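You operate a simulated robot arm through the tools that you are given. There is no shell and no other tool. Be economical: measure what you need, move in short steps, check, and stop when the job is done.

Carry out the task below with a simulated two-armed robot. There is one attempt and no reset: what you move stays moved.

JOB
Bale the two foil balls from the box on the baler.
Fine: latch the lid, then switch on; press till the BALE lamp lights; switch the baler off after.
Where things are to end (x, y in the base frame): foil ball within 0.06 m of [0.33, 0.19]; foil ball within 0.06 m of [0.22, 0.19].

Only the result counts: the job must be done as asked and must still hold three seconds after the hand-in. Knocking over, shifting, dropping, spilling or breaking anything else fails it. Lids that push on must go on centred and level and be pressed home; caps that screw on are set level and turned clockwise until they are tight.

ROBOT AND FRAMES
Two 7-joint arms with two-finger grippers on one trunk, hanging from a carriage that runs on a gantry, over the field with the corners [-2.15, 0.533], [-2.15, -0.647], [0.35, -0.647], [0.35, 0.533] (x, y) and turns from -5.847 to 6.161 rad about z. Base frame: it is fixed where the carriage stands at the start and does not move with it; the origin is on the floor, on the carriage's upright axis, x ahead of it, y to its left, z up. Units: m, rad, N and s.
The left shoulder is at the start at [0, 0.236, 1.665], the right one opposite. Each reaches about 0.916 m from its shoulder. Places, roughly: baler [0.4, 0.2, 0.8]; baler door [0.6, 0.2, 0.9]; baler lid [0.4, 0.2, 0.9]; baler switch [0.1, 0, 0.8]; door latch [0.6, 0.1, 0.9]; foil ball (8x7x5 cm) [0, -1.5, 0.2]; lid latch [0.5, 0.1, 0.9]. Payload 3.43 kg a hand.
The tool frame of a hand sits at the grasp point between the pads (the TCP): z along the fingers, y along the line on which they close. The tips reach 0.03 m beyond it. Largest opening 0.104 m; the body of the gripper starts 0.057 m behind the TCP.
Orientation is that of the tool frame in the base frame, as a unit quaternion [w, x, y, z]. With the fingers straight down and closing along the base's y, the tool's x points along the base's -x, its y along +y and its z along -z.

CONTROLS
- The arms move only by the tool arm_command. It takes "left_series", "right_series" or both (then of equal length, played together; a hand with none holds still); each is a list of rows, each a list of 7 numbers: the shift along the tool's x, y, z in m, then the turn, a rotation vector about the tool's x, y, z in rad, then the closure, from 0 (fully open) to 1 (shut). In form: [[dx, dy, dz, ax, ay, az, grip], ...]. A call has 1 to 12 rows; each row shifts and turns the commanded pose from where the row before left it, along the tool's axes as they then stand. Each row takes 0.2 s and may step no farther than 0.05 m and 0.15 rad from the row before; otherwise, or with a gripper value out of range, the whole call is refused. Where a pose cannot be reached the arm comes as near as it can. A force on the tool above 90 N (or 10 N above the force at the start of the call, whichever is more), or a blocked arm, ends the call early, and 0.2 s more pass. Each finger travels about 0.045 m/s and halts on what it meets, pressing with about 42 N; the grip force reading is that of the motor and also rises with nothing between the fingers. The clock runs only during rows and for 0.2 s after the last one: add rows that do not move to give the fingers time. It gives the time, the measured TCP pose, the force on the tool (base axes), the opening and the grip force at its end, in the units of the frame above (readings bear some noise), with the torque about the TCP (base axes, N m) and any sound that the robot's microphone picked up, and new pictures: "views" is both (left out), scene, wrist or none (wrist: the cameras of the hands that moved).
- Cameras (640 x 400 px; columns grow to the right, rows downward): "scene" is now at [0.2433, 0.0378, 1.776]; the picture's right is [0.66, -0.76, 0.00], its down [-0.70, -0.61, -0.36] and it looks along [0.27, 0.24, -0.93] (base axes); focal length 214 px, centre (320, 200). "left" rides on the left gripper at [0.067, -0.018, -0.09] in its tool frame; the picture's right is [0.25, 0.97, 0.00], its down [-0.73, 0.19, -0.66] and it looks along [-0.64, 0.17, 0.75] (tool axes); focal length 218 px, centre (320, 200). "right" rides on the right gripper at [0.067, 0.018, -0.09] in its tool frame; the picture's right is [-0.25, 0.97, 0.00], its down [-0.73, -0.19, -0.66] and it looks along [-0.64, -0.17, 0.75] (tool axes); focal length 218 px, centre (320, 200). There is no depth. A picture from a camera that has moved, and an enlarged one, comes with that camera's place and axes in the base frame and with its lens.
- lift_body(by): slides the trunk up (or, below 0, down) by that many m; the arms and the scene camera ride with it, the base frame stays. It gives what a move gives, with no picture.
- drive_base(legs): drives the robot by 1 to 6 legs, each [ahead, left, turn to the left] in m, m and rad, along the robot's own axes; the way and the turn of a leg run together, so that a leg with both is an arc; at most 1.5 m and 3.142 rad a leg. The arms and the cameras ride along, it lands a little off, and it stops where it bumps. It keeps to its track: a leg is cut to what the track allows. It gives what a move gives, and a new picture of the scene camera.
- head_to(pan, tilt): turns the head with the scene camera to pan (to the left, within 1.501 rad either way) and tilt (down, from -0.506 to 1.204), counted from straight ahead of the robot. It gives what a move gives, and a new picture of the scene camera.
- inspect(camera, box): a new picture of the part [left, top, right, bottom] of that camera's present view, enlarged. No time passes.
- finish_job(): hands the job in; it is judged then, once.

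Go step by step. Nothing tells you exact positions but the pictures and the camera data: compare them with the known pose of the tool, close in by small moves and look again before you grip or let go. The budget is 120 turns and 260 pictures, counting those below and the enlarged ones. Unless the task says otherwise, let go and move clear before handing in.

The tools are called after "Request:" as name(argument=value, ...) on one line, values as JSON. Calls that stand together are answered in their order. arm_command: Moves the arms, as the interface text tells. Its arguments: {"type":"object","properties":{"left_series":{"type":"array","items":{"type":"array","items":{"type":"number"}}},"right_series":{"type":"array","items":{"type":"array","items":{"type":"number"}}},"views":{"type":"string","enum":["both","scene","wrist","none"]}},"required":[]} The other tools are called the same way: lift_body (by) slides the trunk up or down; drive_base (legs) drives the base; head_to (pan, tilt) turns the head that bears the scene camera; inspect (camera, box) takes an enlarged picture of a part of a camera's view; finish_job () hands the job in.

At the start:

```text
time: 0.0
left_position: [0.3425, 0.5041, 1.2283]
left_tool_rot: [0.0, 0.0, 1.0, 0.0]
left_wrist_force: [-0.7, -0.4, -0.4]
left_ft_torque: [0.01, 0.02, 0.01]
left_width: 0.1038
left_grasp_force: 0.2
right_position: [0.4005, 0.0419, 1.2814]
right_tool_rot: [0.0, 0.0, 1.0, 0.0]
right_wrist_force: [-0.8, 0.2, 0.8]
right_ft_torque: [-0.01, -0.04, 0.0]
right_width: 0.1041
right_grasp_force: 0.0
trunk travel left (down, up): [-0.575, 0.065]
robot x, y, heading: [0.0005, -0.0007, 0.001]
head pan, tilt: [0.714, 1.201]
```

scene: 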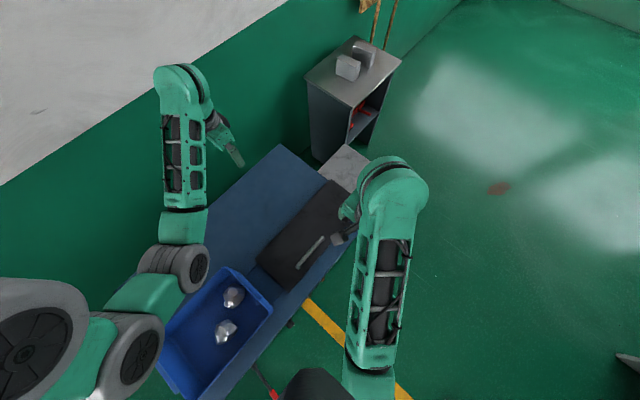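
right: 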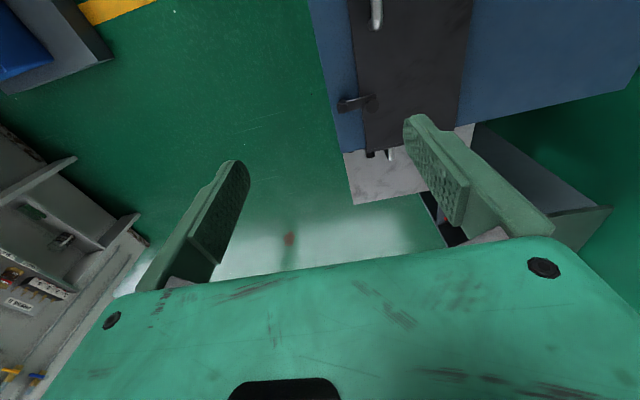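
left: 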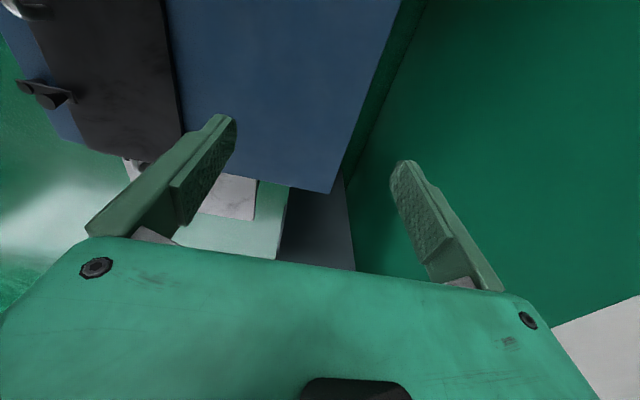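

I see a blue box with two foil balls on the left, a dark baler lid with a handle, and a second station beyond. I'll enlarge the scene view to identify the parts.

Request:
inspect(camera="scene", box=[150, 130, 390, 400])

Request:
inspect(camera="right", box=[300, 0, 640, 220])

```text
1.48 times, centred on (270, 265) of scene
camera zoom: at [0.2433, 0.0378, 1.776], right [0.66, -0.76, 0.0], down [-0.7, -0.61, -0.36], along [0.27, 0.24, -0.93], focal length 318 px, centre (394, 104)
```

zoom: 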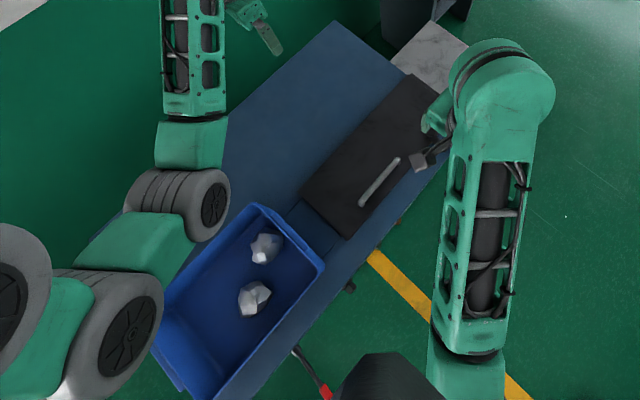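

```text
1.82 times, centred on (470, 110) of right
camera zoom: at [0.3343, 0.0591, 1.3711], right [0.25, 0.97, 0.0], down [0.73, -0.19, 0.66], along [0.64, -0.17, -0.75], focal length 397 px, centre (47, 364)
```

zoom: 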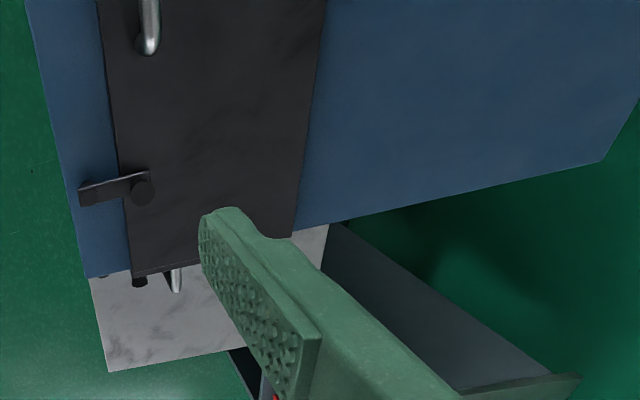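

The lid spans about x 0.15–0.61, y 0.11–0.29; the box with the balls sits near (-0.07, 0.2). I'll move off to the front (−y) side to view the switch and controls.

Request:
drive_base(legs=[[0, -0.6, 0]])

Request:
head_to(pan=1.5, tilt=0.85)

```text
time: 3.4
left_position: [0.3447, -0.0957, 1.2284]
left_tool_rot: [0.0, 0.004, 1.0, 0.0]
left_wrist_force: [1.0, 0.6, 0.2]
left_ft_torque: [0.01, 0.0, -0.02]
left_width: 0.1038
left_grasp_force: 0.1
right_position: [0.3985, -0.559, 1.2815]
right_tool_rot: [0.0, 0.004, 1.0, 0.0]
right_wrist_force: [-0.4, 0.5, -0.3]
right_ft_torque: [0.0, -0.01, -0.02]
right_width: 0.1041
right_grasp_force: 0.0
trunk travel left (down, up): [-0.575, 0.065]
robot x, y, heading: [0.0002, -0.596, -0.012]
head pan, tilt: [0.714, 1.201]
camera scene: at [0.2413, -0.5615, 1.776], right [0.65, -0.76, 0.0], down [-0.71, -0.6, -0.36], along [0.28, 0.24, -0.93], focal length 214 px, centre (320, 200)
```

scene: 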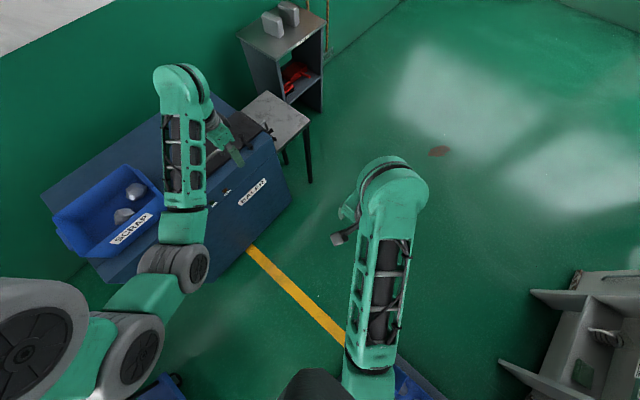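

```text
time: 4.5
left_position: [0.3441, -0.0948, 1.2285]
left_tool_rot: [0.0, 0.005, 1.0, -0.001]
left_wrist_force: [0.0, 0.4, 1.0]
left_ft_torque: [0.0, 0.03, -0.02]
left_width: 0.104
left_grasp_force: 0.0
right_position: [0.3999, -0.56, 1.2813]
right_tool_rot: [0.0, 0.004, 1.0, 0.0]
right_wrist_force: [1.0, -0.4, -1.0]
right_ft_torque: [-0.03, 0.04, 0.0]
right_width: 0.1039
right_grasp_force: 0.1
trunk travel left (down, up): [-0.575, 0.065]
robot x, y, heading: [-0.0007, -0.6014, -0.012]
head pan, tilt: [1.499, 0.85]
camera scene: at [0.205, -0.5198, 1.7997], right [1.0, -0.08, 0.0], down [-0.06, -0.75, -0.66], along [0.05, 0.66, -0.75], focal length 214 px, centre (320, 200)
```

scene: 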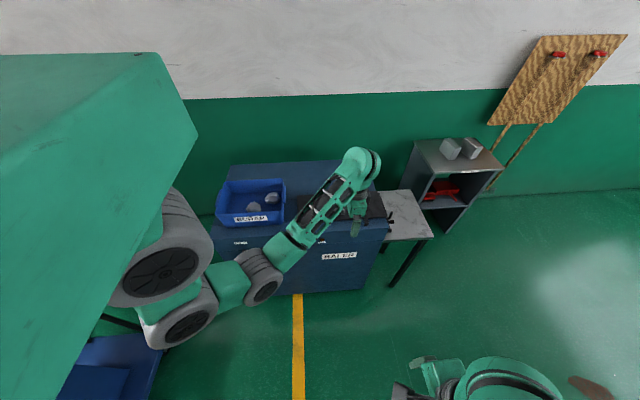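

The left arm blocks the view, so I'll turn to face the baler front.

Request:
drive_base(legs=[[0.2, 0, 1.57]])

Request:
head_to(pan=0, tilt=0.85)

```text
time: 8.6
left_position: [-0.3535, -0.1027, 1.2294]
left_tool_rot: [0.0, -0.687, 0.727, -0.001]
left_wrist_force: [0.5, -0.2, -0.3]
left_ft_torque: [-0.02, 0.01, 0.01]
left_width: 0.1039
left_grasp_force: 0.2
right_position: [0.1106, -0.072, 1.2809]
right_tool_rot: [0.0, -0.687, 0.727, -0.001]
right_wrist_force: [-0.5, -0.3, 0.6]
right_ft_torque: [-0.01, 0.03, 0.0]
right_width: 0.104
right_grasp_force: 0.0
trunk travel left (down, up): [-0.575, 0.065]
robot x, y, heading: [0.1314, -0.4763, 1.513]
head pan, tilt: [1.499, 0.85]
camera scene: at [0.0647, -0.2625, 1.7997], right [0.13, 0.99, 0.0], down [0.75, -0.1, -0.66], along [-0.65, 0.08, -0.75], focal length 214 px, centre (320, 200)
```

scene: 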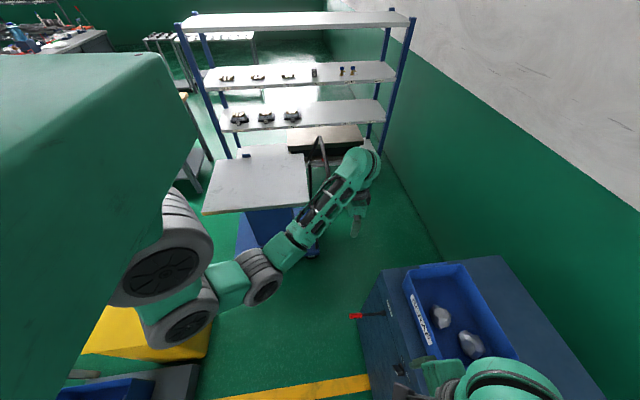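

```text
time: 10.2
left_position: [-0.3547, -0.1027, 1.2285]
left_tool_rot: [0.0, -0.687, 0.726, 0.0]
left_wrist_force: [-1.1, 1.0, 0.7]
left_ft_torque: [-0.04, 0.0, 0.0]
left_width: 0.1041
left_grasp_force: 0.1
right_position: [0.1119, -0.0707, 1.2812]
right_tool_rot: [0.0, -0.687, 0.727, 0.0]
right_wrist_force: [-0.4, -0.6, -0.4]
right_ft_torque: [0.03, 0.04, 0.02]
right_width: 0.1041
right_grasp_force: 0.0
trunk travel left (down, up): [-0.575, 0.065]
robot x, y, heading: [0.1296, -0.4684, 1.516]
head pan, tilt: [0.0, 0.85]
camera scene: at [0.1466, -0.1945, 1.7997], right [1.0, -0.06, 0.0], down [-0.04, -0.75, -0.66], along [0.04, 0.66, -0.75], focal length 214 px, centre (320, 200)
```

scene: 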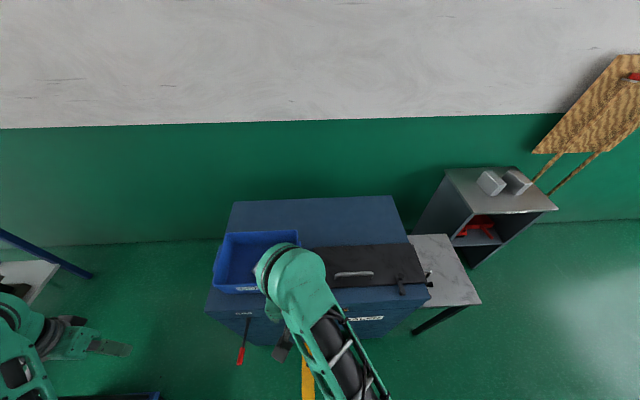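

I'll swing the right hand out of the way, and back off a bit.

Request:
arm_command(right_series=[[0, -0.05, 0, 0, 0, 0, 0], [0, -0.05, 0, 0, 0, 0, 0], [0, -0.05, 0, 0, 0, 0, 0], [0, -0.05, 0, 0, 0, 0, 0], [0, -0.05, 0, 0, 0, 0, 0], [0, -0.05, 0, 0, 0, 0, 0], [0, -0.05, 0, 0, 0, 0, 0]], views="none")

Request:
drive_base(legs=[[-0.17, 0, 0.055]])

```text
time: 11.8
left_position: [-0.3537, -0.1024, 1.2285]
left_tool_rot: [0.001, -0.687, 0.727, 0.0]
left_wrist_force: [-0.3, -0.4, -0.6]
left_ft_torque: [0.01, -0.03, 0.02]
left_width: 0.1042
left_grasp_force: 0.0
right_position: [0.4608, -0.0904, 1.2802]
right_tool_rot: [0.0, -0.687, 0.726, -0.001]
right_wrist_force: [0.1, -0.3, 0.0]
right_ft_torque: [0.0, -0.03, 0.02]
right_width: 0.1042
right_grasp_force: 0.2
trunk travel left (down, up): [-0.575, 0.065]
robot x, y, heading: [0.1294, -0.4756, 1.515]
head pan, tilt: [0.0, 0.85]
```

```text
time: 13.3
left_position: [-0.3787, -0.3003, 1.2285]
left_tool_rot: [0.0, -0.707, 0.707, 0.0]
left_wrist_force: [-1.3, 0.2, -0.2]
left_ft_torque: [0.02, -0.03, 0.01]
left_width: 0.1041
left_grasp_force: 0.0
right_position: [0.4336, -0.2408, 1.2814]
right_tool_rot: [0.0, -0.707, 0.707, 0.0]
right_wrist_force: [0.2, -0.2, -0.4]
right_ft_torque: [-0.01, 0.02, -0.03]
right_width: 0.1042
right_grasp_force: 0.0
trunk travel left (down, up): [-0.575, 0.065]
robot x, y, heading: [0.1262, -0.6428, 1.574]
head pan, tilt: [0.0, 0.85]
camera scene: at [0.1262, -0.3635, 1.7997], right [1.0, 0.0, 0.0], down [0.0, -0.75, -0.66], along [0.0, 0.66, -0.75], focal length 214 px, centre (320, 200)
```

scene: 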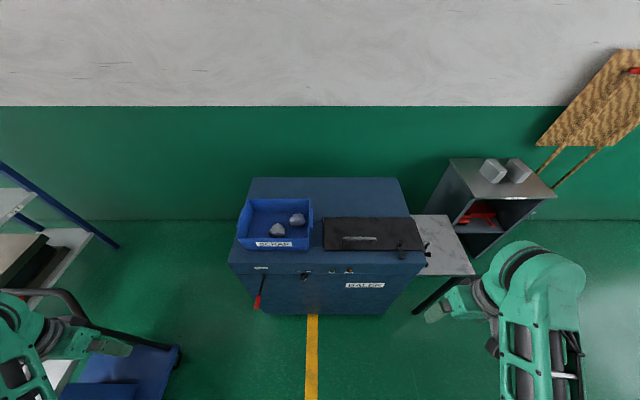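

Clear view now; enlarging the front panel.

Request:
inspect(camera="scene", box=[220, 250, 340, 325])

Request:
inspect(camera="scene", box=[310, 200, 450, 290])

```text
5.33 times, centred on (280, 288) of scene
camera zoom: at [0.1262, -0.3635, 1.7997], right [1.0, 0.0, 0.0], down [0.0, -0.75, -0.66], along [0.0, 0.66, -0.75], focal length 1144 px, centre (533, -267)
```

zoom: 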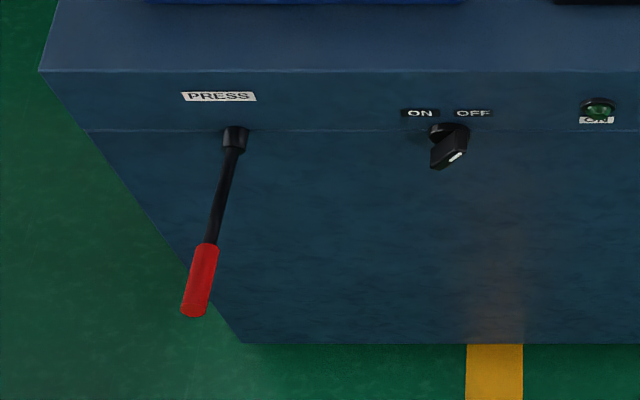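

```text
4.44 times, centred on (380, 245) of scene
camera zoom: at [0.1262, -0.3635, 1.7997], right [1.0, 0.0, 0.0], down [0.0, -0.75, -0.66], along [0.0, 0.66, -0.75], focal length 953 px, centre (53, 0)
```

zoom: 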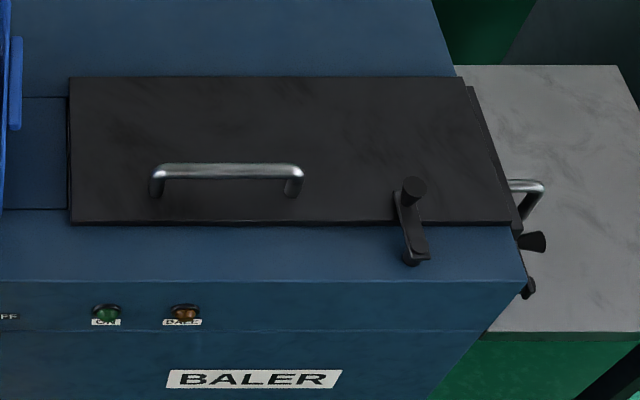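

I see the PRESS lever (front left, x≈-0.15), the ON/OFF knob (x≈0.05), ON and BALE lamps, and lid and door latches at the right. I'll move up to work position and look closely with the wrist cameras.

Request:
drive_base(legs=[[0.2, -0.1, 0]])

Request:
arm_command(left_series=[[0, 0, 0.05, 0, 0, 0, 0], [0, 0, 0.05, 0, 0, 0, 0]], right_series=[[0, 0, 0.05, 0, 0, 0, 0], [0.0, 0, 0.05, 0, 0, 0, 0]])

```text
time: 15.0
left_position: [-0.2812, -0.0984, 1.2283]
left_tool_rot: [-0.001, 0.708, -0.707, 0.0]
left_wrist_force: [-0.1, -0.8, -0.3]
left_ft_torque: [0.01, 0.03, 0.0]
left_width: 0.1042
left_grasp_force: 0.2
right_position: [0.5317, -0.0404, 1.282]
right_tool_rot: [0.0, 0.708, -0.707, 0.0]
right_wrist_force: [0.7, -0.1, -0.4]
right_ft_torque: [-0.02, 0.02, -0.02]
right_width: 0.1043
right_grasp_force: 0.0
trunk travel left (down, up): [-0.575, 0.065]
robot x, y, heading: [0.2271, -0.4414, 1.568]
head pan, tilt: [0.0, 0.85]
camera scene: at [0.2254, -0.1617, 1.7997], right [1.0, 0.0, 0.0], down [0.0, -0.75, -0.66], along [0.0, 0.66, -0.75], focal length 214 px, centre (320, 200)
```

scene: 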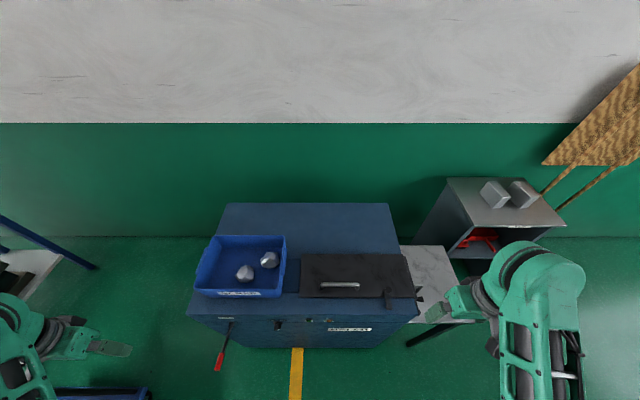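

```text
time: 15.6
left_position: [-0.2809, -0.1007, 1.1308]
left_tool_rot: [-0.001, 0.708, -0.706, -0.001]
left_wrist_force: [-0.9, 0.2, -0.3]
left_ft_torque: [-0.02, -0.01, -0.02]
left_width: 0.104
left_grasp_force: 0.2
right_position: [0.5311, -0.0425, 1.1809]
right_tool_rot: [-0.001, 0.708, -0.707, -0.001]
right_wrist_force: [-0.3, -0.2, -0.3]
right_ft_torque: [0.01, 0.02, 0.02]
right_width: 0.1041
right_grasp_force: 0.0
trunk travel left (down, up): [-0.575, 0.065]
robot x, y, heading: [0.2276, -0.4394, 1.573]
head pan, tilt: [0.0, 0.85]
camera scene: at [0.2255, -0.1619, 1.7999], right [1.0, 0.0, 0.0], down [0.0, -0.75, -0.66], along [0.0, 0.66, -0.75], focal length 214 px, centre (320, 200)
camera right: at [0.5145, -0.1102, 1.2697], right [-0.97, 0.25, 0.0], down [0.19, 0.73, 0.66], along [0.17, 0.64, -0.75], focal length 218 px, centre (320, 200)
camera left: at [-0.2626, -0.1688, 1.2208], right [-0.97, -0.25, 0.0], down [-0.19, 0.73, 0.66], along [-0.17, 0.64, -0.75], focal length 218 px, centre (320, 200)
```

scene: 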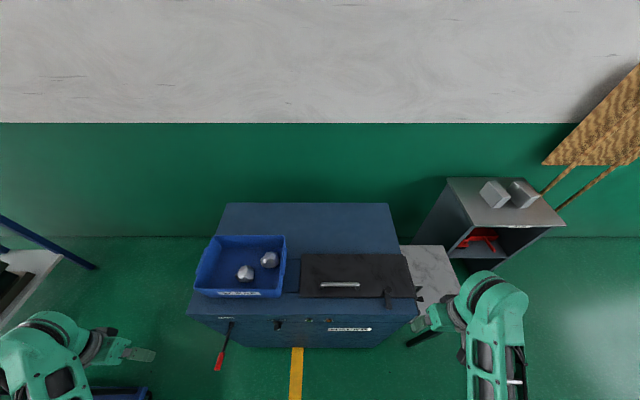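
right: 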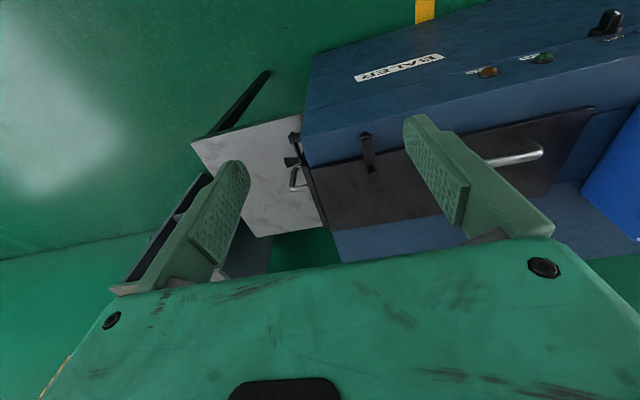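
left: 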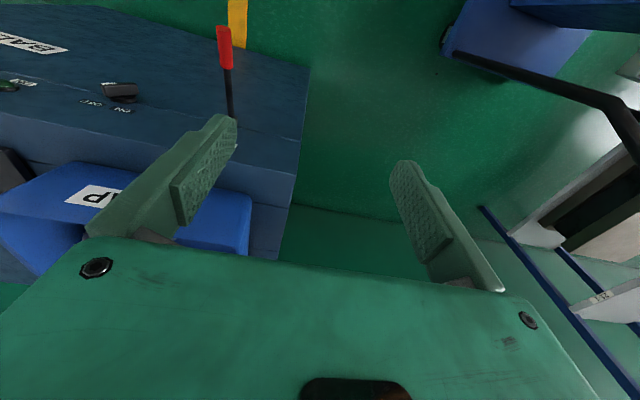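

Request:
inspect(camera="right", box=[270, 110, 430, 210])

Request:
inspect(camera="scene", box=[290, 240, 430, 328])

```text
4.00 times, centred on (350, 160) of right
camera zoom: at [0.5145, -0.1102, 1.2697], right [-0.97, 0.25, 0.0], down [0.19, 0.73, 0.66], along [0.17, 0.64, -0.75], focal length 873 px, centre (200, 360)
```

zoom: 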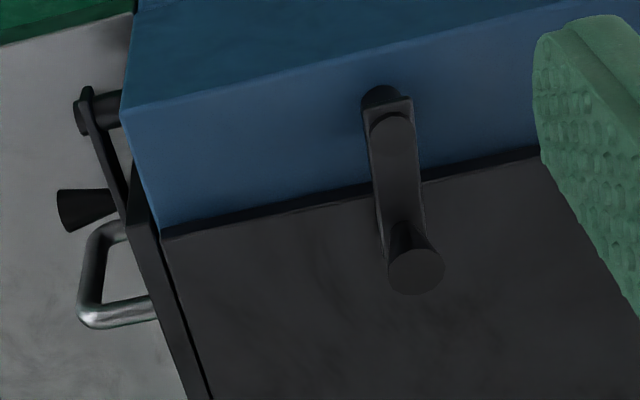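

```text
4.55 times, centred on (360, 284) of scene
camera zoom: at [0.2255, -0.1619, 1.7999], right [1.0, 0.0, 0.0], down [0.0, -0.75, -0.66], along [0.0, 0.66, -0.75], focal length 975 px, centre (138, -182)
```

zoom: 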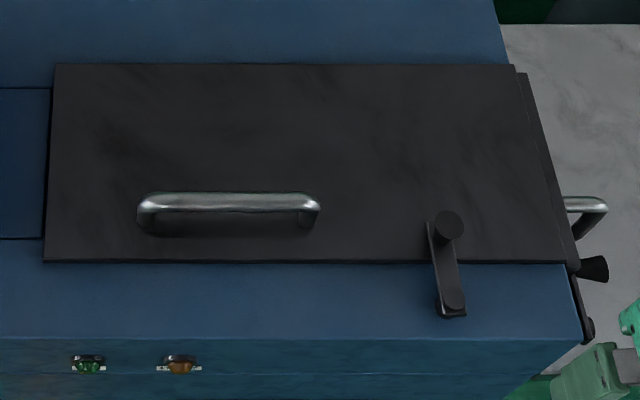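

The lid latch is a bar pivoting at about (0.48, 0.062) with a knob at (0.482, 0.119, 0.97); the lid seems hinged at the back. I'll bring the right hand over the knob.

Request:
arm_command(right_series=[[-0.0323, 0.0098, 0.026, 0, 0, 0, 0], [-0.0323, 0.0098, 0.026, 0, 0, 0, 0], [-0.0323, 0.0098, 0.026, 0, 0, 0, 0], [-0.0323, 0.0098, 0.026, 0, 0, 0, 0], [-0.0323, 0.0098, 0.026, 0, 0, 0, 0], [0, 0, 0, 0, 0, 0, 0]])

```text
time: 17.0
left_position: [-0.2822, -0.1009, 1.1304]
left_tool_rot: [0.0, 0.708, -0.706, 0.0]
left_wrist_force: [0.0, -1.0, 0.8]
left_ft_torque: [0.0, -0.02, 0.01]
left_width: 0.1038
left_grasp_force: 0.1
right_position: [0.4824, 0.1221, 1.0492]
right_tool_rot: [0.0, 0.708, -0.707, -0.001]
right_wrist_force: [-0.4, 0.8, 0.2]
right_ft_torque: [-0.02, 0.03, -0.03]
right_width: 0.1041
right_grasp_force: 0.0
trunk travel left (down, up): [-0.575, 0.065]
robot x, y, heading: [0.2258, -0.4392, 1.573]
head pan, tilt: [0.0, 0.85]
camera scene: at [0.2254, -0.1618, 1.7997], right [1.0, 0.0, 0.0], down [0.0, -0.75, -0.66], along [0.0, 0.66, -0.75], focal length 214 px, centre (320, 200)
camera right: at [0.4653, 0.0537, 1.1381], right [-0.97, 0.25, 0.0], down [0.19, 0.73, 0.66], along [0.17, 0.64, -0.75], focal length 218 px, centre (320, 200)
```

scene: 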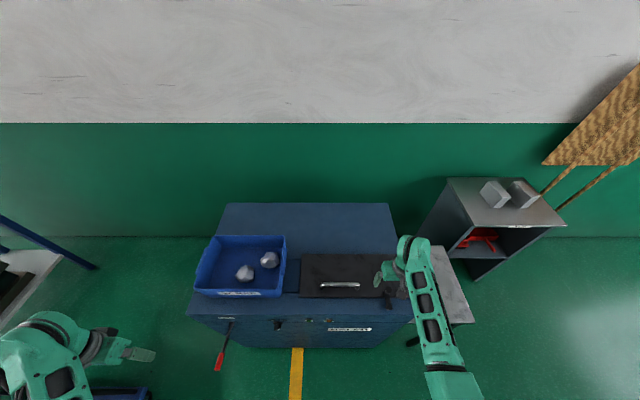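
right: 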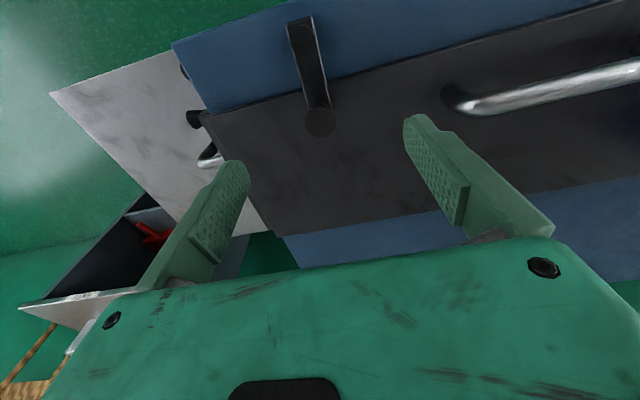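

Knob confirmed at (0.482, 0.117). Descend and close loosely around it.

Request:
arm_command(right_series=[[0.004, 0, 0.03, 0, 0, 0, 0], [0, 0, 0.036, 0, 0, 0, 0], [0, 0, 0, 0, 0, 0, 0.66], [0, 0, 0, 0, 0, 0, 0.66], [0, 0, 0, 0, 0, 0, 0.66], [0, 0, 0, 0, 0, 0, 0.66]], views="wrist")

```text
time: 18.4
left_position: [-0.2809, -0.1012, 1.1316]
left_tool_rot: [0.0, 0.708, -0.707, -0.001]
left_wrist_force: [0.2, -0.2, -0.6]
left_ft_torque: [-0.01, 0.0, 0.0]
left_width: 0.1041
left_grasp_force: 0.0
right_position: [0.4827, 0.1187, 0.9843]
right_tool_rot: [0.001, 0.708, -0.706, 0.0]
right_wrist_force: [-1.0, -0.8, 1.2]
right_ft_torque: [0.0, -0.01, 0.01]
right_width: 0.0356
right_grasp_force: 0.1
trunk travel left (down, up): [-0.575, 0.065]
robot x, y, heading: [0.2239, -0.443, 1.57]
head pan, tilt: [0.0, 0.85]
camera right: at [0.466, 0.051, 1.0743], right [-0.97, 0.25, 0.0], down [0.19, 0.73, 0.66], along [0.17, 0.64, -0.75], focal length 218 px, centre (320, 200)
```

right: 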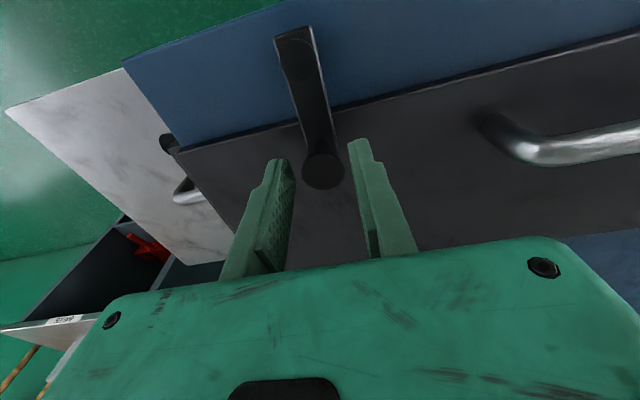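

Knob is between the fingers. Rotating it clockwise about the pivot toward +x.

Request:
arm_command(right_series=[[0.00056, -0.00795, 0.003, 0, 0, 0.14, 0.66], [0.00056, -0.00795, 0, 0, 0, 0.14, 0.66], [0.00056, -0.00795, 0, 0, 0, 0.14, 0.66], [0.00056, -0.00795, 0, 0, 0, 0.14, 0.66], [0.00056, -0.00795, 0, 0, 0, 0.14, 0.66]], views="wrist")

```text
time: 19.6
left_position: [-0.2807, -0.1022, 1.1292]
left_tool_rot: [0.001, 0.708, -0.706, 0.002]
left_wrist_force: [-0.6, 0.1, -0.2]
left_ft_torque: [0.01, -0.02, -0.01]
left_width: 0.1041
left_grasp_force: 0.0
right_position: [0.5366, 0.06, 1.0275]
right_tool_rot: [-0.001, -0.434, 0.901, -0.003]
right_wrist_force: [-0.2, -0.3, 0.1]
right_ft_torque: [0.05, -0.01, 0.03]
right_width: 0.0353
right_grasp_force: 0.1
right hand out of reach, approached as far as the arm can: row 4, 5
trunk travel left (down, up): [-0.575, 0.065]
robot x, y, heading: [0.2296, -0.4403, 1.574]
head pan, tilt: [0.0, 0.85]
camera right: at [0.4813, 0.0192, 1.118], right [-0.6, 0.8, 0.0], down [0.6, 0.46, 0.65], along [0.53, 0.39, -0.76], focal length 218 px, centre (320, 200)
```

right: 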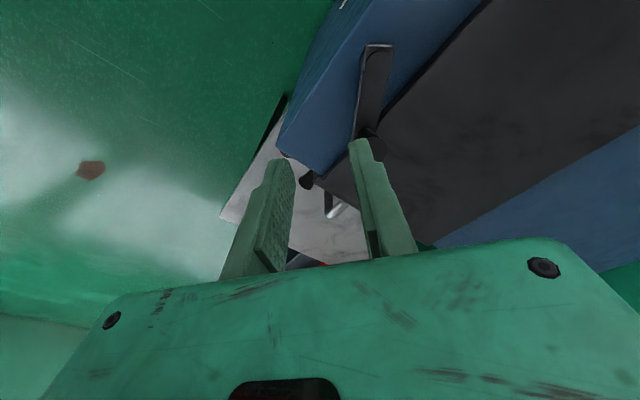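

The arm ran out of reach and slipped off the knob, so I'll raise both hands and lower the trunk for more reach.

Request:
arm_command(left_series=[[0, 0, -0.05, 0, 0, 0, 0], [0, 0, -0.05, 0, 0, 0, 0], [0, 0, -0.05, 0, 0, 0, 0], [0, 0, -0.05, 0, 0, 0, 0], [0, 0, 0, 0, 0, 0, 0]], right_series=[[0, 0, -0.05, 0, 0, -0.14, 0.66], [0, 0, -0.05, 0, 0, -0.14, 0.66], [0, 0, -0.05, 0, 0, -0.14, 0.66], [0, 0, -0.05, 0, 0, -0.14, 0.66], [0, 0, 0, 0, 0, -0.14, 0.66]], views="none")

Request:
lift_body(by=-0.2)

Request:
inspect(camera="scene", box=[120, 180, 560, 400])

Request:
inspect(camera="right", box=[0, 0, 640, 400])

```text
time: 20.8
left_position: [-0.2822, -0.0954, 1.3233]
left_tool_rot: [-0.001, 0.708, -0.706, -0.001]
left_wrist_force: [0.8, 0.8, 0.1]
left_ft_torque: [-0.02, 0.0, 0.0]
left_width: 0.1038
left_grasp_force: 0.0
left hand out of reach, approached as far as the arm can: row 4
right_position: [0.5351, 0.0619, 1.2307]
right_tool_rot: [0.002, 0.708, -0.706, 0.0]
right_wrist_force: [-0.3, -0.6, 0.1]
right_ft_torque: [0.03, 0.01, -0.01]
right_width: 0.0354
right_grasp_force: 0.0
trunk travel left (down, up): [-0.575, 0.065]
robot x, y, heading: [0.2254, -0.4414, 1.578]
head pan, tilt: [0.0, 0.85]
```

```text
time: 22.9
left_position: [-0.2827, -0.0952, 1.1237]
left_tool_rot: [0.0, 0.708, -0.707, -0.002]
left_wrist_force: [0.7, 0.2, -0.3]
left_ft_torque: [0.0, -0.03, -0.02]
left_width: 0.1039
left_grasp_force: 0.1
right_position: [0.5361, 0.062, 1.0311]
right_tool_rot: [0.0, 0.708, -0.707, 0.0]
right_wrist_force: [0.0, -0.5, -0.5]
right_ft_torque: [0.03, 0.01, -0.01]
right_width: 0.0354
right_grasp_force: 0.1
trunk travel left (down, up): [-0.375, 0.265]
robot x, y, heading: [0.2223, -0.4394, 1.572]
head pan, tilt: [0.0, 0.85]
```

```text
1.45 times, centred on (340, 290) of scene
camera zoom: at [0.2254, -0.1617, 1.5998], right [1.0, 0.0, 0.0], down [0.0, -0.75, -0.66], along [0.0, 0.66, -0.75], focal length 312 px, centre (291, 69)
```

zoom: 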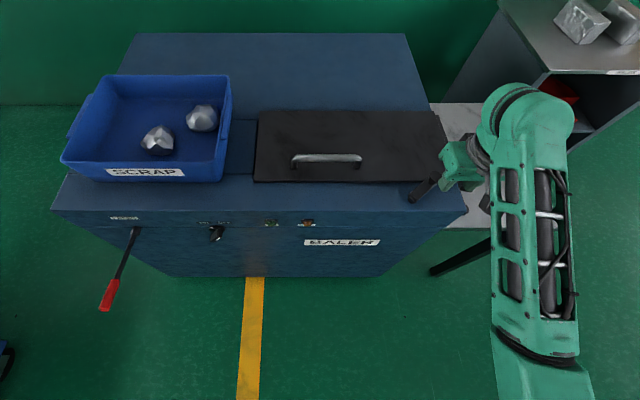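

```text
1.00 times, centred on (320, 200) of right (not enlarged: the box is as wide or as high as the picture)
camera zoom: at [0.5187, -0.005, 1.12], right [-0.97, 0.25, 0.0], down [0.19, 0.73, 0.66], along [0.17, 0.64, -0.75], focal length 218 px, centre (320, 200)
```

zoom: 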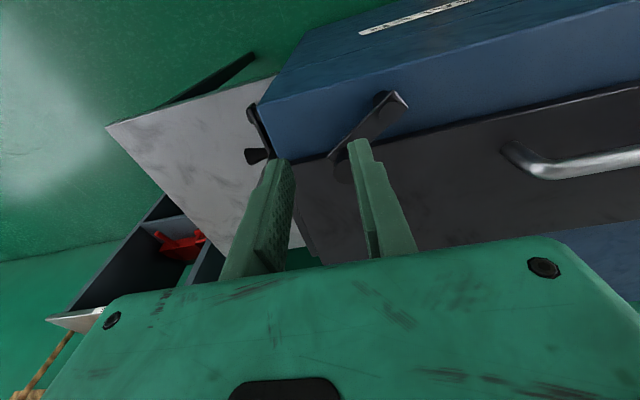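

The latch is about 54° around; I'll close the fingers and push the knob the rest of the way from behind.

Request:
arm_command(right_series=[[0, 0, -0.01, 0, 0, 0, 1], [-0.03, 0.0155, 0, 0, 0, 0, 1], [-0.03, 0.0155, 0, 0, 0, 0, 1], [0, 0, 0.03, 0, 0, 0, 1], [0, 0, 0.028, 0, 0, 0, 1], [0.0105, -0.0125, 0, 0, 0, 0, 1], [0.0105, -0.0125, 0, 0, 0, 0, 1], [0.007, -0.004, 0, 0, 0, 0, 1], [0.007, -0.004, 0, 0, 0, 0, 1], [0.01, -0.004, 0, 0, 0, 0, 1], [0, 0, 0, 0, 0, 0, 1]], views="wrist")

```text
time: 25.4
left_position: [-0.2834, -0.09, 1.1238]
left_tool_rot: [-0.001, 0.709, -0.705, -0.003]
left_wrist_force: [-0.4, 0.3, 0.6]
left_ft_torque: [-0.03, 0.0, 0.01]
left_width: 0.1039
left_grasp_force: 0.0
right_position: [0.5392, 0.0841, 0.9836]
right_tool_rot: [-0.001, 0.708, -0.706, -0.002]
right_wrist_force: [-5.2, 41.8, -25.4]
right_ft_torque: [0.81, -0.16, -0.44]
right_width: 0.0
right_grasp_force: 34.3
trunk travel left (down, up): [-0.375, 0.265]
robot x, y, heading: [0.2271, -0.4441, 1.574]
head pan, tilt: [0.0, 0.85]
camera right: at [0.5221, 0.0166, 1.0722], right [-0.97, 0.25, 0.0], down [0.19, 0.73, 0.66], along [0.16, 0.64, -0.75], focal length 218 px, centre (320, 200)
```

right: 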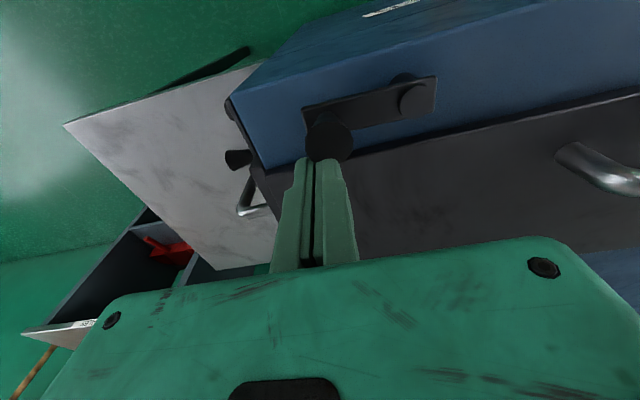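

The latch is at its stop, clear of the lid. Now I'll raise the right hand and turn it 90° so it can straddle the lid handle.

Request:
arm_command(right_series=[[-0.01, 0, -0.01, 0, 0, 0, 1], [0, 0, -0.05, 0, 0, 0, 0.5], [0, 0, -0.04, 0, 0, 0.15, 0.5], [0, 0, 0, 0, 0, 0.15, 0.5], [0, 0, 0, 0, 0, 0.15, 0.5], [0, 0, 0, 0, 0, 0.15, 0.5], [0, 0, 0, 0, 0, 0.15, 0.5], [0, 0, 0, 0, 0, 0.15, 0.5], [0, 0, 0, 0, 0, 0.15, 0.5], [0, 0, 0, 0, 0, 0.15, 0.5], [0, 0, 0, 0, 0, 0.15, 0.5], [0, 0, 0, 0, 0, 0.15, 0.5]], views="none")

Request:
arm_command(right_series=[[0.04, 0.007, 0, 0, 0, 0.07, 0.5], [0.04, 0.007, 0, 0, 0, 0, 0.5], [0.04, 0.007, 0, 0, 0, 0, 0.5], [0.04, 0.007, 0, 0, 0, 0, 0.5], [0.04, 0.007, 0, 0, 0, 0, 0.5], [0, 0, 0, 0, 0, 0, 0.5]])

```text
time: 27.9
left_position: [-0.2827, -0.0945, 1.1231]
left_tool_rot: [0.0, 0.707, -0.707, -0.001]
left_wrist_force: [0.1, -0.2, 0.3]
left_ft_torque: [0.03, -0.01, 0.0]
left_width: 0.1039
left_grasp_force: 0.1
right_position: [0.5544, 0.0842, 1.0805]
right_tool_rot: [0.0, -0.115, 0.993, -0.001]
right_wrist_force: [0.2, -0.7, -0.1]
right_ft_torque: [0.0, 0.02, 0.01]
right_width: 0.0522
right_grasp_force: 0.2
right hand out of reach, approached as far as the arm can: row 11, 12
trunk travel left (down, up): [-0.375, 0.265]
robot x, y, heading: [0.2265, -0.4422, 1.572]
head pan, tilt: [0.0, 0.85]
```

```text
time: 29.4
left_position: [-0.2821, -0.0953, 1.1231]
left_tool_rot: [0.0, 0.707, -0.707, -0.002]
left_wrist_force: [-0.1, -0.2, 0.6]
left_ft_torque: [-0.01, 0.02, -0.02]
left_width: 0.1037
left_grasp_force: 0.1
right_position: [0.5712, 0.048, 1.0828]
right_tool_rot: [0.002, -0.092, 0.996, -0.001]
right_wrist_force: [0.1, -0.7, 0.5]
right_ft_torque: [0.03, 0.01, 0.01]
right_width: 0.0518
right_grasp_force: 0.1
right hand out of reach, approached as far as the arm can: row 1, 2, 3, 4, 5
trunk travel left (down, up): [-0.375, 0.265]
robot x, y, heading: [0.2269, -0.4418, 1.572]
head pan, tilt: [0.0, 0.85]
camera scene: at [0.2255, -0.1617, 1.5997], right [1.0, 0.0, 0.0], down [0.0, -0.75, -0.66], along [0.0, 0.66, -0.75], focal length 214 px, centre (320, 200)
camera right: at [0.5035, 0.0532, 1.172], right [0.07, 1.0, 0.0], down [0.75, -0.05, 0.66], along [0.66, -0.05, -0.75], focal length 218 px, centre (320, 200)
```

scene: 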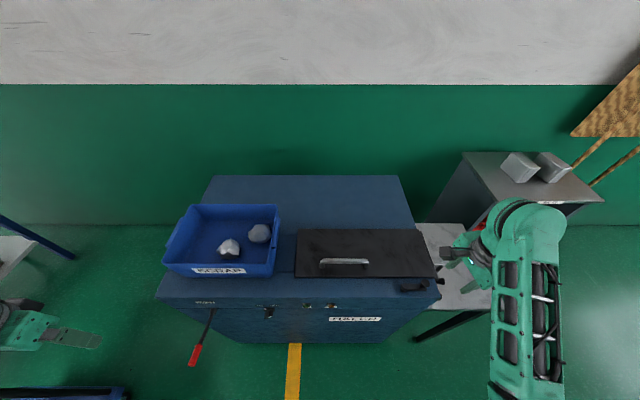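
right: 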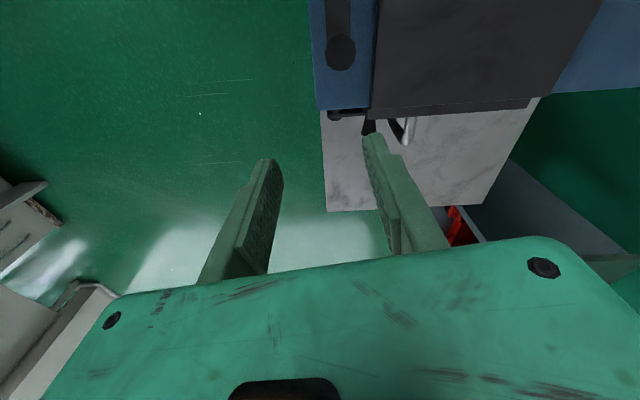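

The wrist limit is reached that way; I'll turn the hand the other way round (counter-clockwise) instead.

Request:
arm_command(right_series=[[0, 0, -0.02, 0, 0, -0.15, 0.5], [0, 0, -0.02, 0, 0, -0.15, 0.5], [0, 0, 0, 0, 0, -0.15, 0.5], [0, 0, 0, 0, 0, -0.15, 0.5], [0, 0, 0, 0, 0, -0.15, 0.5], [0, 0, 0, 0, 0, -0.15, 0.5], [0, 0, 0, 0, 0, -0.15, 0.5], [0, 0, 0, 0, 0, -0.15, 0.5], [0, 0, 0, 0, 0, -0.15, 0.5], [0, 0.03, 0, 0, 0, -0.036, 0.5], [0, 0.04, 0, 0, 0, 0, 0.5], [0, 0.04, 0, 0, 0, 0, 0.5]], views="none")

Request:
arm_command(right_series=[[-0.04, 0.05, 0, 0, 0, 0, 0.5], [-0.049, 0.05, 0, 0, 0, 0, 0.5], [0, 0.045, 0, 0, 0, -0.15, 0.5], [0, 0, 0, 0, 0, -0.15, 0.5], [0, 0, 0, 0, 0, -0.15, 0.5], [0, 0, 0, 0, 0, -0.15, 0.5], [0, 0, 0, 0, 0, -0.15, 0.5], [0, 0, 0, 0, 0, -0.15, 0.5], [0, 0, 0, 0, 0, -0.15, 0.5], [0, 0, 0, 0, 0, -0.15, 0.5], [0, 0, 0, 0, 0, -0.15, 0.5], [0, 0, 0, 0, 0, -0.15, 0.5]])

```text
time: 31.9
left_position: [-0.2826, -0.0941, 1.1227]
left_tool_rot: [-0.001, 0.708, -0.707, -0.003]
left_wrist_force: [-0.2, 0.8, -0.3]
left_ft_torque: [0.03, -0.02, 0.0]
left_width: 0.1039
left_grasp_force: 0.0
right_position: [0.462, 0.0516, 1.1228]
right_tool_rot: [0.001, -0.698, 0.716, 0.0]
right_wrist_force: [0.6, 0.0, 0.1]
right_ft_torque: [0.02, -0.01, -0.02]
right_width: 0.0521
right_grasp_force: 0.1
trunk travel left (down, up): [-0.375, 0.265]
robot x, y, heading: [0.2239, -0.4409, 1.571]
head pan, tilt: [0.0, 0.85]
```

```text
refused: row 1 steps farther than a row can; nothing moved
```

Request:
arm_command(right_series=[[-0.021, 0.039, 0, 0, 0, 0, 0.5], [-0.021, 0.039, 0, 0, 0, 0, 0.5], [-0.021, 0.039, 0, 0, 0, 0, 0.5], [-0.021, 0.039, 0, 0, 0, -0.15, 0.5], [0, 0, 0, 0, 0, -0.15, 0.5], [0, 0, 0, 0, 0, -0.15, 0.5], [0, 0, 0, 0, 0, -0.15, 0.5], [0, 0, 0, 0, 0, -0.15, 0.5], [0, 0, 0, 0, 0, -0.15, 0.5], [0, 0, 0, 0, 0, -0.15, 0.5], [0, 0, 0, 0, 0, -0.15, 0.5], [0, 0, 0, 0, 0, -0.15, 0.5]])

```text
time: 34.5
left_position: [-0.2813, -0.0949, 1.1232]
left_tool_rot: [-0.001, 0.708, -0.707, -0.003]
left_wrist_force: [-0.1, -0.2, -0.5]
left_ft_torque: [0.0, 0.0, -0.01]
left_width: 0.1042
left_grasp_force: 0.1
right_position: [0.3072, 0.1391, 1.1219]
right_tool_rot: [0.0, 0.993, -0.121, 0.0]
right_wrist_force: [-0.2, -0.4, -0.6]
right_ft_torque: [-0.01, 0.0, -0.04]
right_width: 0.0518
right_grasp_force: 0.1
trunk travel left (down, up): [-0.375, 0.265]
robot x, y, heading: [0.2245, -0.4422, 1.573]
head pan, tilt: [0.0, 0.85]
camera scene: at [0.2254, -0.1618, 1.5997], right [1.0, 0.0, 0.0], down [0.0, -0.75, -0.66], along [0.0, 0.66, -0.75], focal length 214 px, centre (320, 200)
camera right: at [0.369, 0.1059, 1.212], right [-0.48, -0.88, 0.0], down [-0.66, 0.36, 0.66], along [-0.58, 0.31, -0.75], focal length 218 px, centre (320, 200)
```

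scene: 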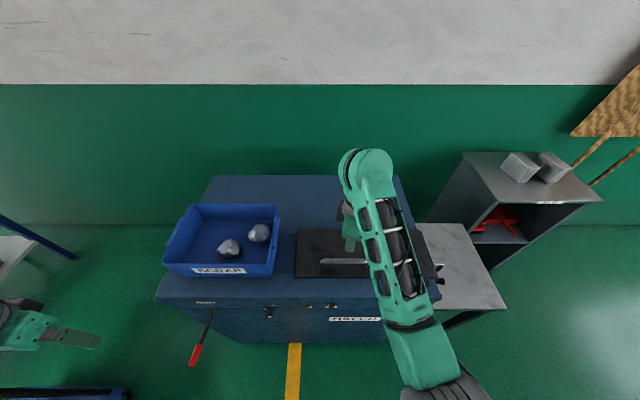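
right: 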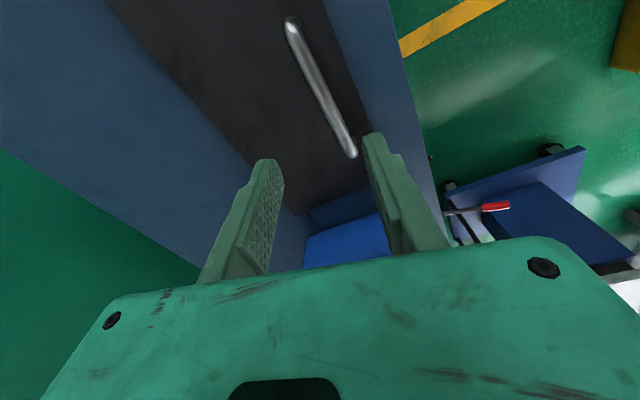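

The handle bar is at y≈0.134, z≈0.975. Finish the turn, descend and close on it.

Request:
arm_command(right_series=[[0, 0, 0, 0, 0, -0.15, 0.5], [0, 0, 0, 0, 0, -0.092, 0.5], [-0.004, 0.005, 0.045, 0, 0, 0, 0.5], [0, 0, 0.045, 0, 0, 0, 0.5], [0, 0, 0.044, 0, 0, 0, 0.5], [0, 0, 0, 0, 0, 0, 0.5]], views="wrist")

```text
time: 36.0
left_position: [-0.2825, -0.0944, 1.1216]
left_tool_rot: [-0.001, 0.707, -0.707, -0.001]
left_wrist_force: [-0.2, -0.2, -0.7]
left_ft_torque: [-0.05, -0.02, 0.01]
left_width: 0.104
left_grasp_force: 0.1
right_position: [0.303, 0.1341, 0.9891]
right_tool_rot: [-0.001, 1.0, -0.001, 0.0]
right_wrist_force: [0.3, -1.0, 0.6]
right_ft_torque: [0.02, 0.0, -0.02]
right_width: 0.0519
right_grasp_force: 0.0
trunk travel left (down, up): [-0.375, 0.265]
robot x, y, heading: [0.2221, -0.4397, 1.572]
head pan, tilt: [0.0, 0.85]
camera right: at [0.3712, 0.1159, 1.0796], right [-0.26, -0.97, 0.0], down [-0.73, 0.19, 0.66], along [-0.63, 0.17, -0.75], focal length 218 px, centre (320, 200)
```

right: 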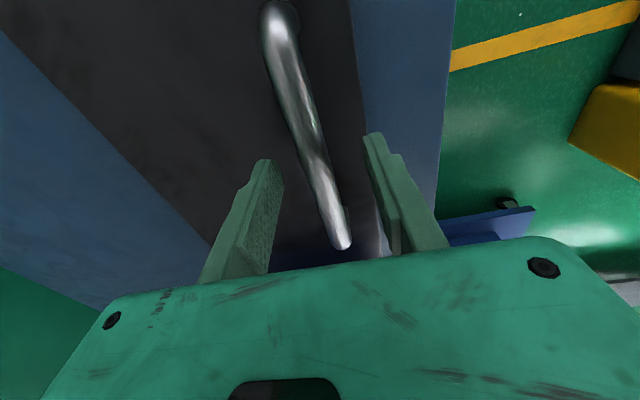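

Request:
arm_command(right_series=[[0, 0, 0, 0, 0, 0, 1], [0, 0, 0, 0, 0, 0, 1], [0, 0, 0, 0, 0, 0, 1], [0, 0, 0, 0, 0, 0, 1], [0, -0.008, -0.02, 0, 0, 0, 1], [0, -0.01, -0.019, 0, 0, 0, 1], [0, 0, 0, 0, 0, 0, 1]])

```text
time: 37.5
left_position: [-0.2809, -0.095, 1.1219]
left_tool_rot: [0.0, 0.708, -0.706, -0.001]
left_wrist_force: [-0.1, 0.1, -0.4]
left_ft_torque: [0.0, 0.01, 0.0]
left_width: 0.1042
left_grasp_force: 0.0
right_position: [0.3033, 0.1494, 1.026]
right_tool_rot: [0.001, 1.0, -0.003, 0.001]
right_wrist_force: [1.8, 4.4, -12.1]
right_ft_torque: [-0.03, 0.11, 0.11]
right_width: 0.0154
right_grasp_force: 44.7
trunk travel left (down, up): [-0.375, 0.265]
robot x, y, heading: [0.2265, -0.4415, 1.572]
head pan, tilt: [0.0, 0.85]
camera scene: at [0.2256, -0.162, 1.5996], right [1.0, 0.0, 0.0], down [0.0, -0.75, -0.66], along [0.0, 0.66, -0.75], focal length 214 px, centre (320, 200)
camera right: at [0.3713, 0.1323, 1.1163], right [-0.26, -0.97, 0.0], down [-0.73, 0.2, 0.66], along [-0.63, 0.17, -0.75], focal length 218 px, centre (320, 200)
```

scene: 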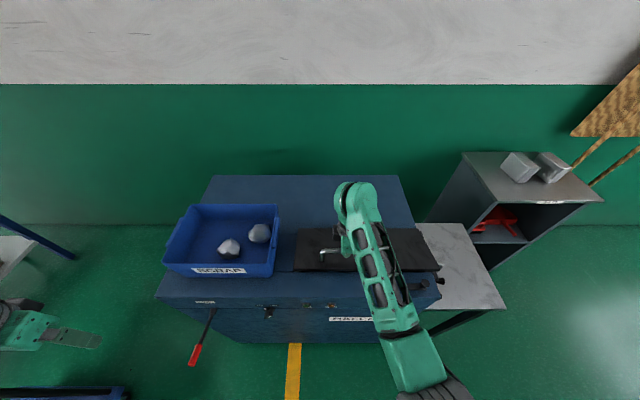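
right: 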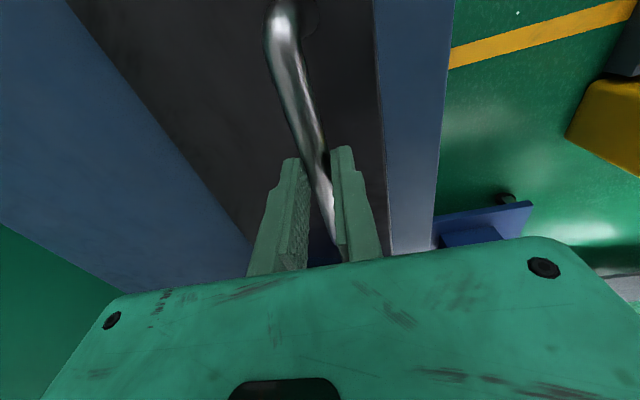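

Lid lifts with about 12 N. Continue along the hinge arc.

Request:
arm_command(right_series=[[0, -0.014, -0.0165, 0, 0, 0, 1], [0, -0.014, -0.0162, 0, 0, 0, 1], [0, -0.0165, -0.0135, 0, 0, 0, 1], [0, -0.0185, -0.011, 0, 0, 0, 1], [0, 0, 0, 0, 0, 0, 1]])

```text
time: 38.8
left_position: [-0.2823, -0.0945, 1.1226]
left_tool_rot: [-0.001, 0.708, -0.706, -0.002]
left_wrist_force: [1.0, 0.0, -0.5]
left_ft_torque: [0.0, 0.02, 0.0]
left_width: 0.1041
left_grasp_force: 0.0
right_position: [0.3039, 0.2169, 1.0852]
right_tool_rot: [-0.002, 1.0, -0.002, 0.0]
right_wrist_force: [1.3, -14.0, 21.4]
right_ft_torque: [-0.17, -0.32, -0.16]
right_width: 0.0156
right_grasp_force: 45.2
trunk travel left (down, up): [-0.375, 0.265]
robot x, y, heading: [0.2265, -0.4427, 1.575]
head pan, tilt: [0.0, 0.85]
camera scene: at [0.2256, -0.1617, 1.5999], right [1.0, 0.0, 0.0], down [0.0, -0.75, -0.66], along [0.0, 0.66, -0.75], focal length 214 px, centre (320, 200)
camera right: at [0.3714, 0.1981, 1.1756], right [-0.26, -0.97, 0.0], down [-0.73, 0.19, 0.66], along [-0.63, 0.17, -0.75], focal length 218 px, centre (320, 200)
```

scene: 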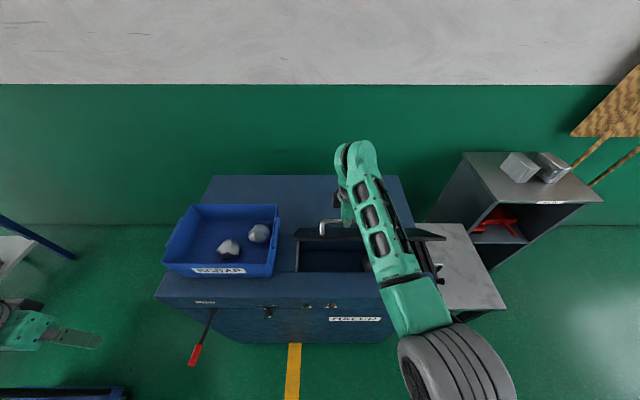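
right: 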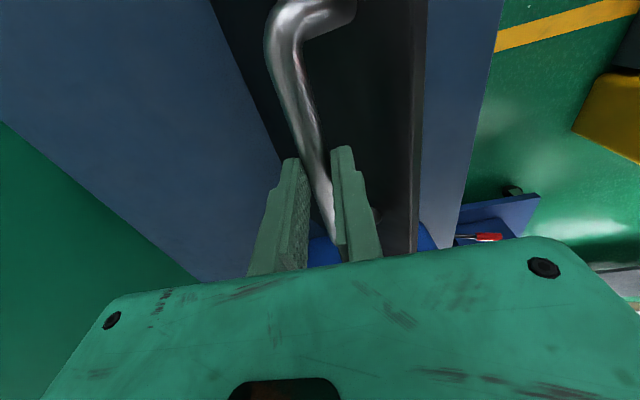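

Request:
arm_command(right_series=[[0, -0.016, -0.011, 0, 0, 0, 1], [0, -0.022, -0.008, 0, 0, 0, 1], [0, -0.021, -0.0025, 0, 0, 0, 1], [0, -0.0215, -0.001, 0, 0, 0, 1], [0, 0, 0, 0, 0, 0, 1]])

```text
time: 40.0
left_position: [-0.2832, -0.0968, 1.1221]
left_tool_rot: [0.001, 0.707, -0.707, -0.002]
left_wrist_force: [-0.2, -0.8, 0.4]
left_ft_torque: [0.0, 0.0, 0.02]
left_width: 0.1041
left_grasp_force: 0.0
right_position: [0.3037, 0.2429, 1.0995]
right_tool_rot: [0.003, 1.0, -0.003, 0.001]
right_wrist_force: [-3.0, 2.4, -29.0]
right_ft_torque: [0.04, 0.08, -0.3]
right_width: 0.0159
right_grasp_force: 45.1
right hand out of reach, approached as far as the arm can: row 2, 3, 4
trunk travel left (down, up): [-0.375, 0.265]
robot x, y, heading: [0.2288, -0.4384, 1.573]
head pan, tilt: [0.0, 0.85]
camera scene: at [0.225, -0.163, 1.599], right [1.0, 0.0, 0.0], down [0.0, -0.75, -0.66], along [0.0, 0.66, -0.75], focal length 214 px, centre (320, 200)
camera right: at [0.3717, 0.2255, 1.1885], right [-0.26, -0.97, 0.01], down [-0.73, 0.2, 0.65], along [-0.63, 0.16, -0.76], focal length 218 px, centre (320, 200)
```

scene: 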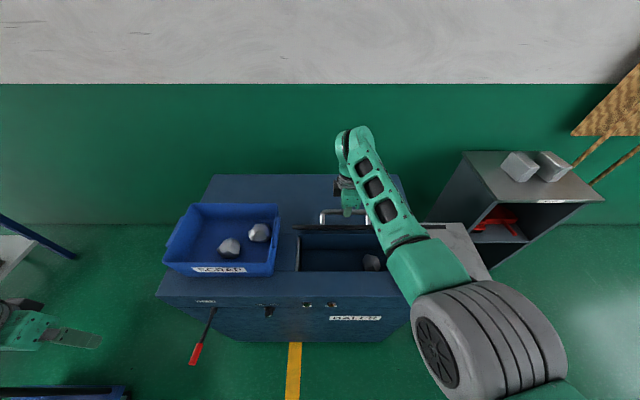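
right: 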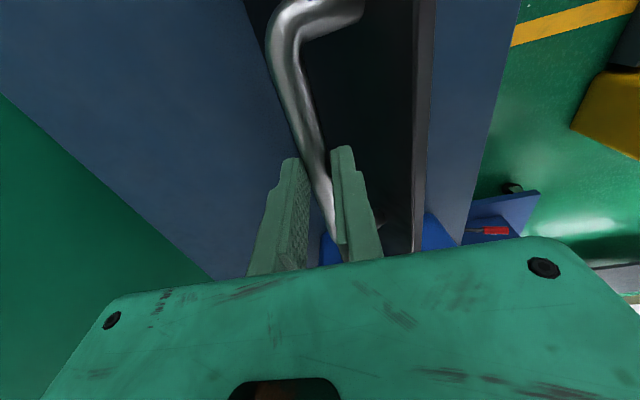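

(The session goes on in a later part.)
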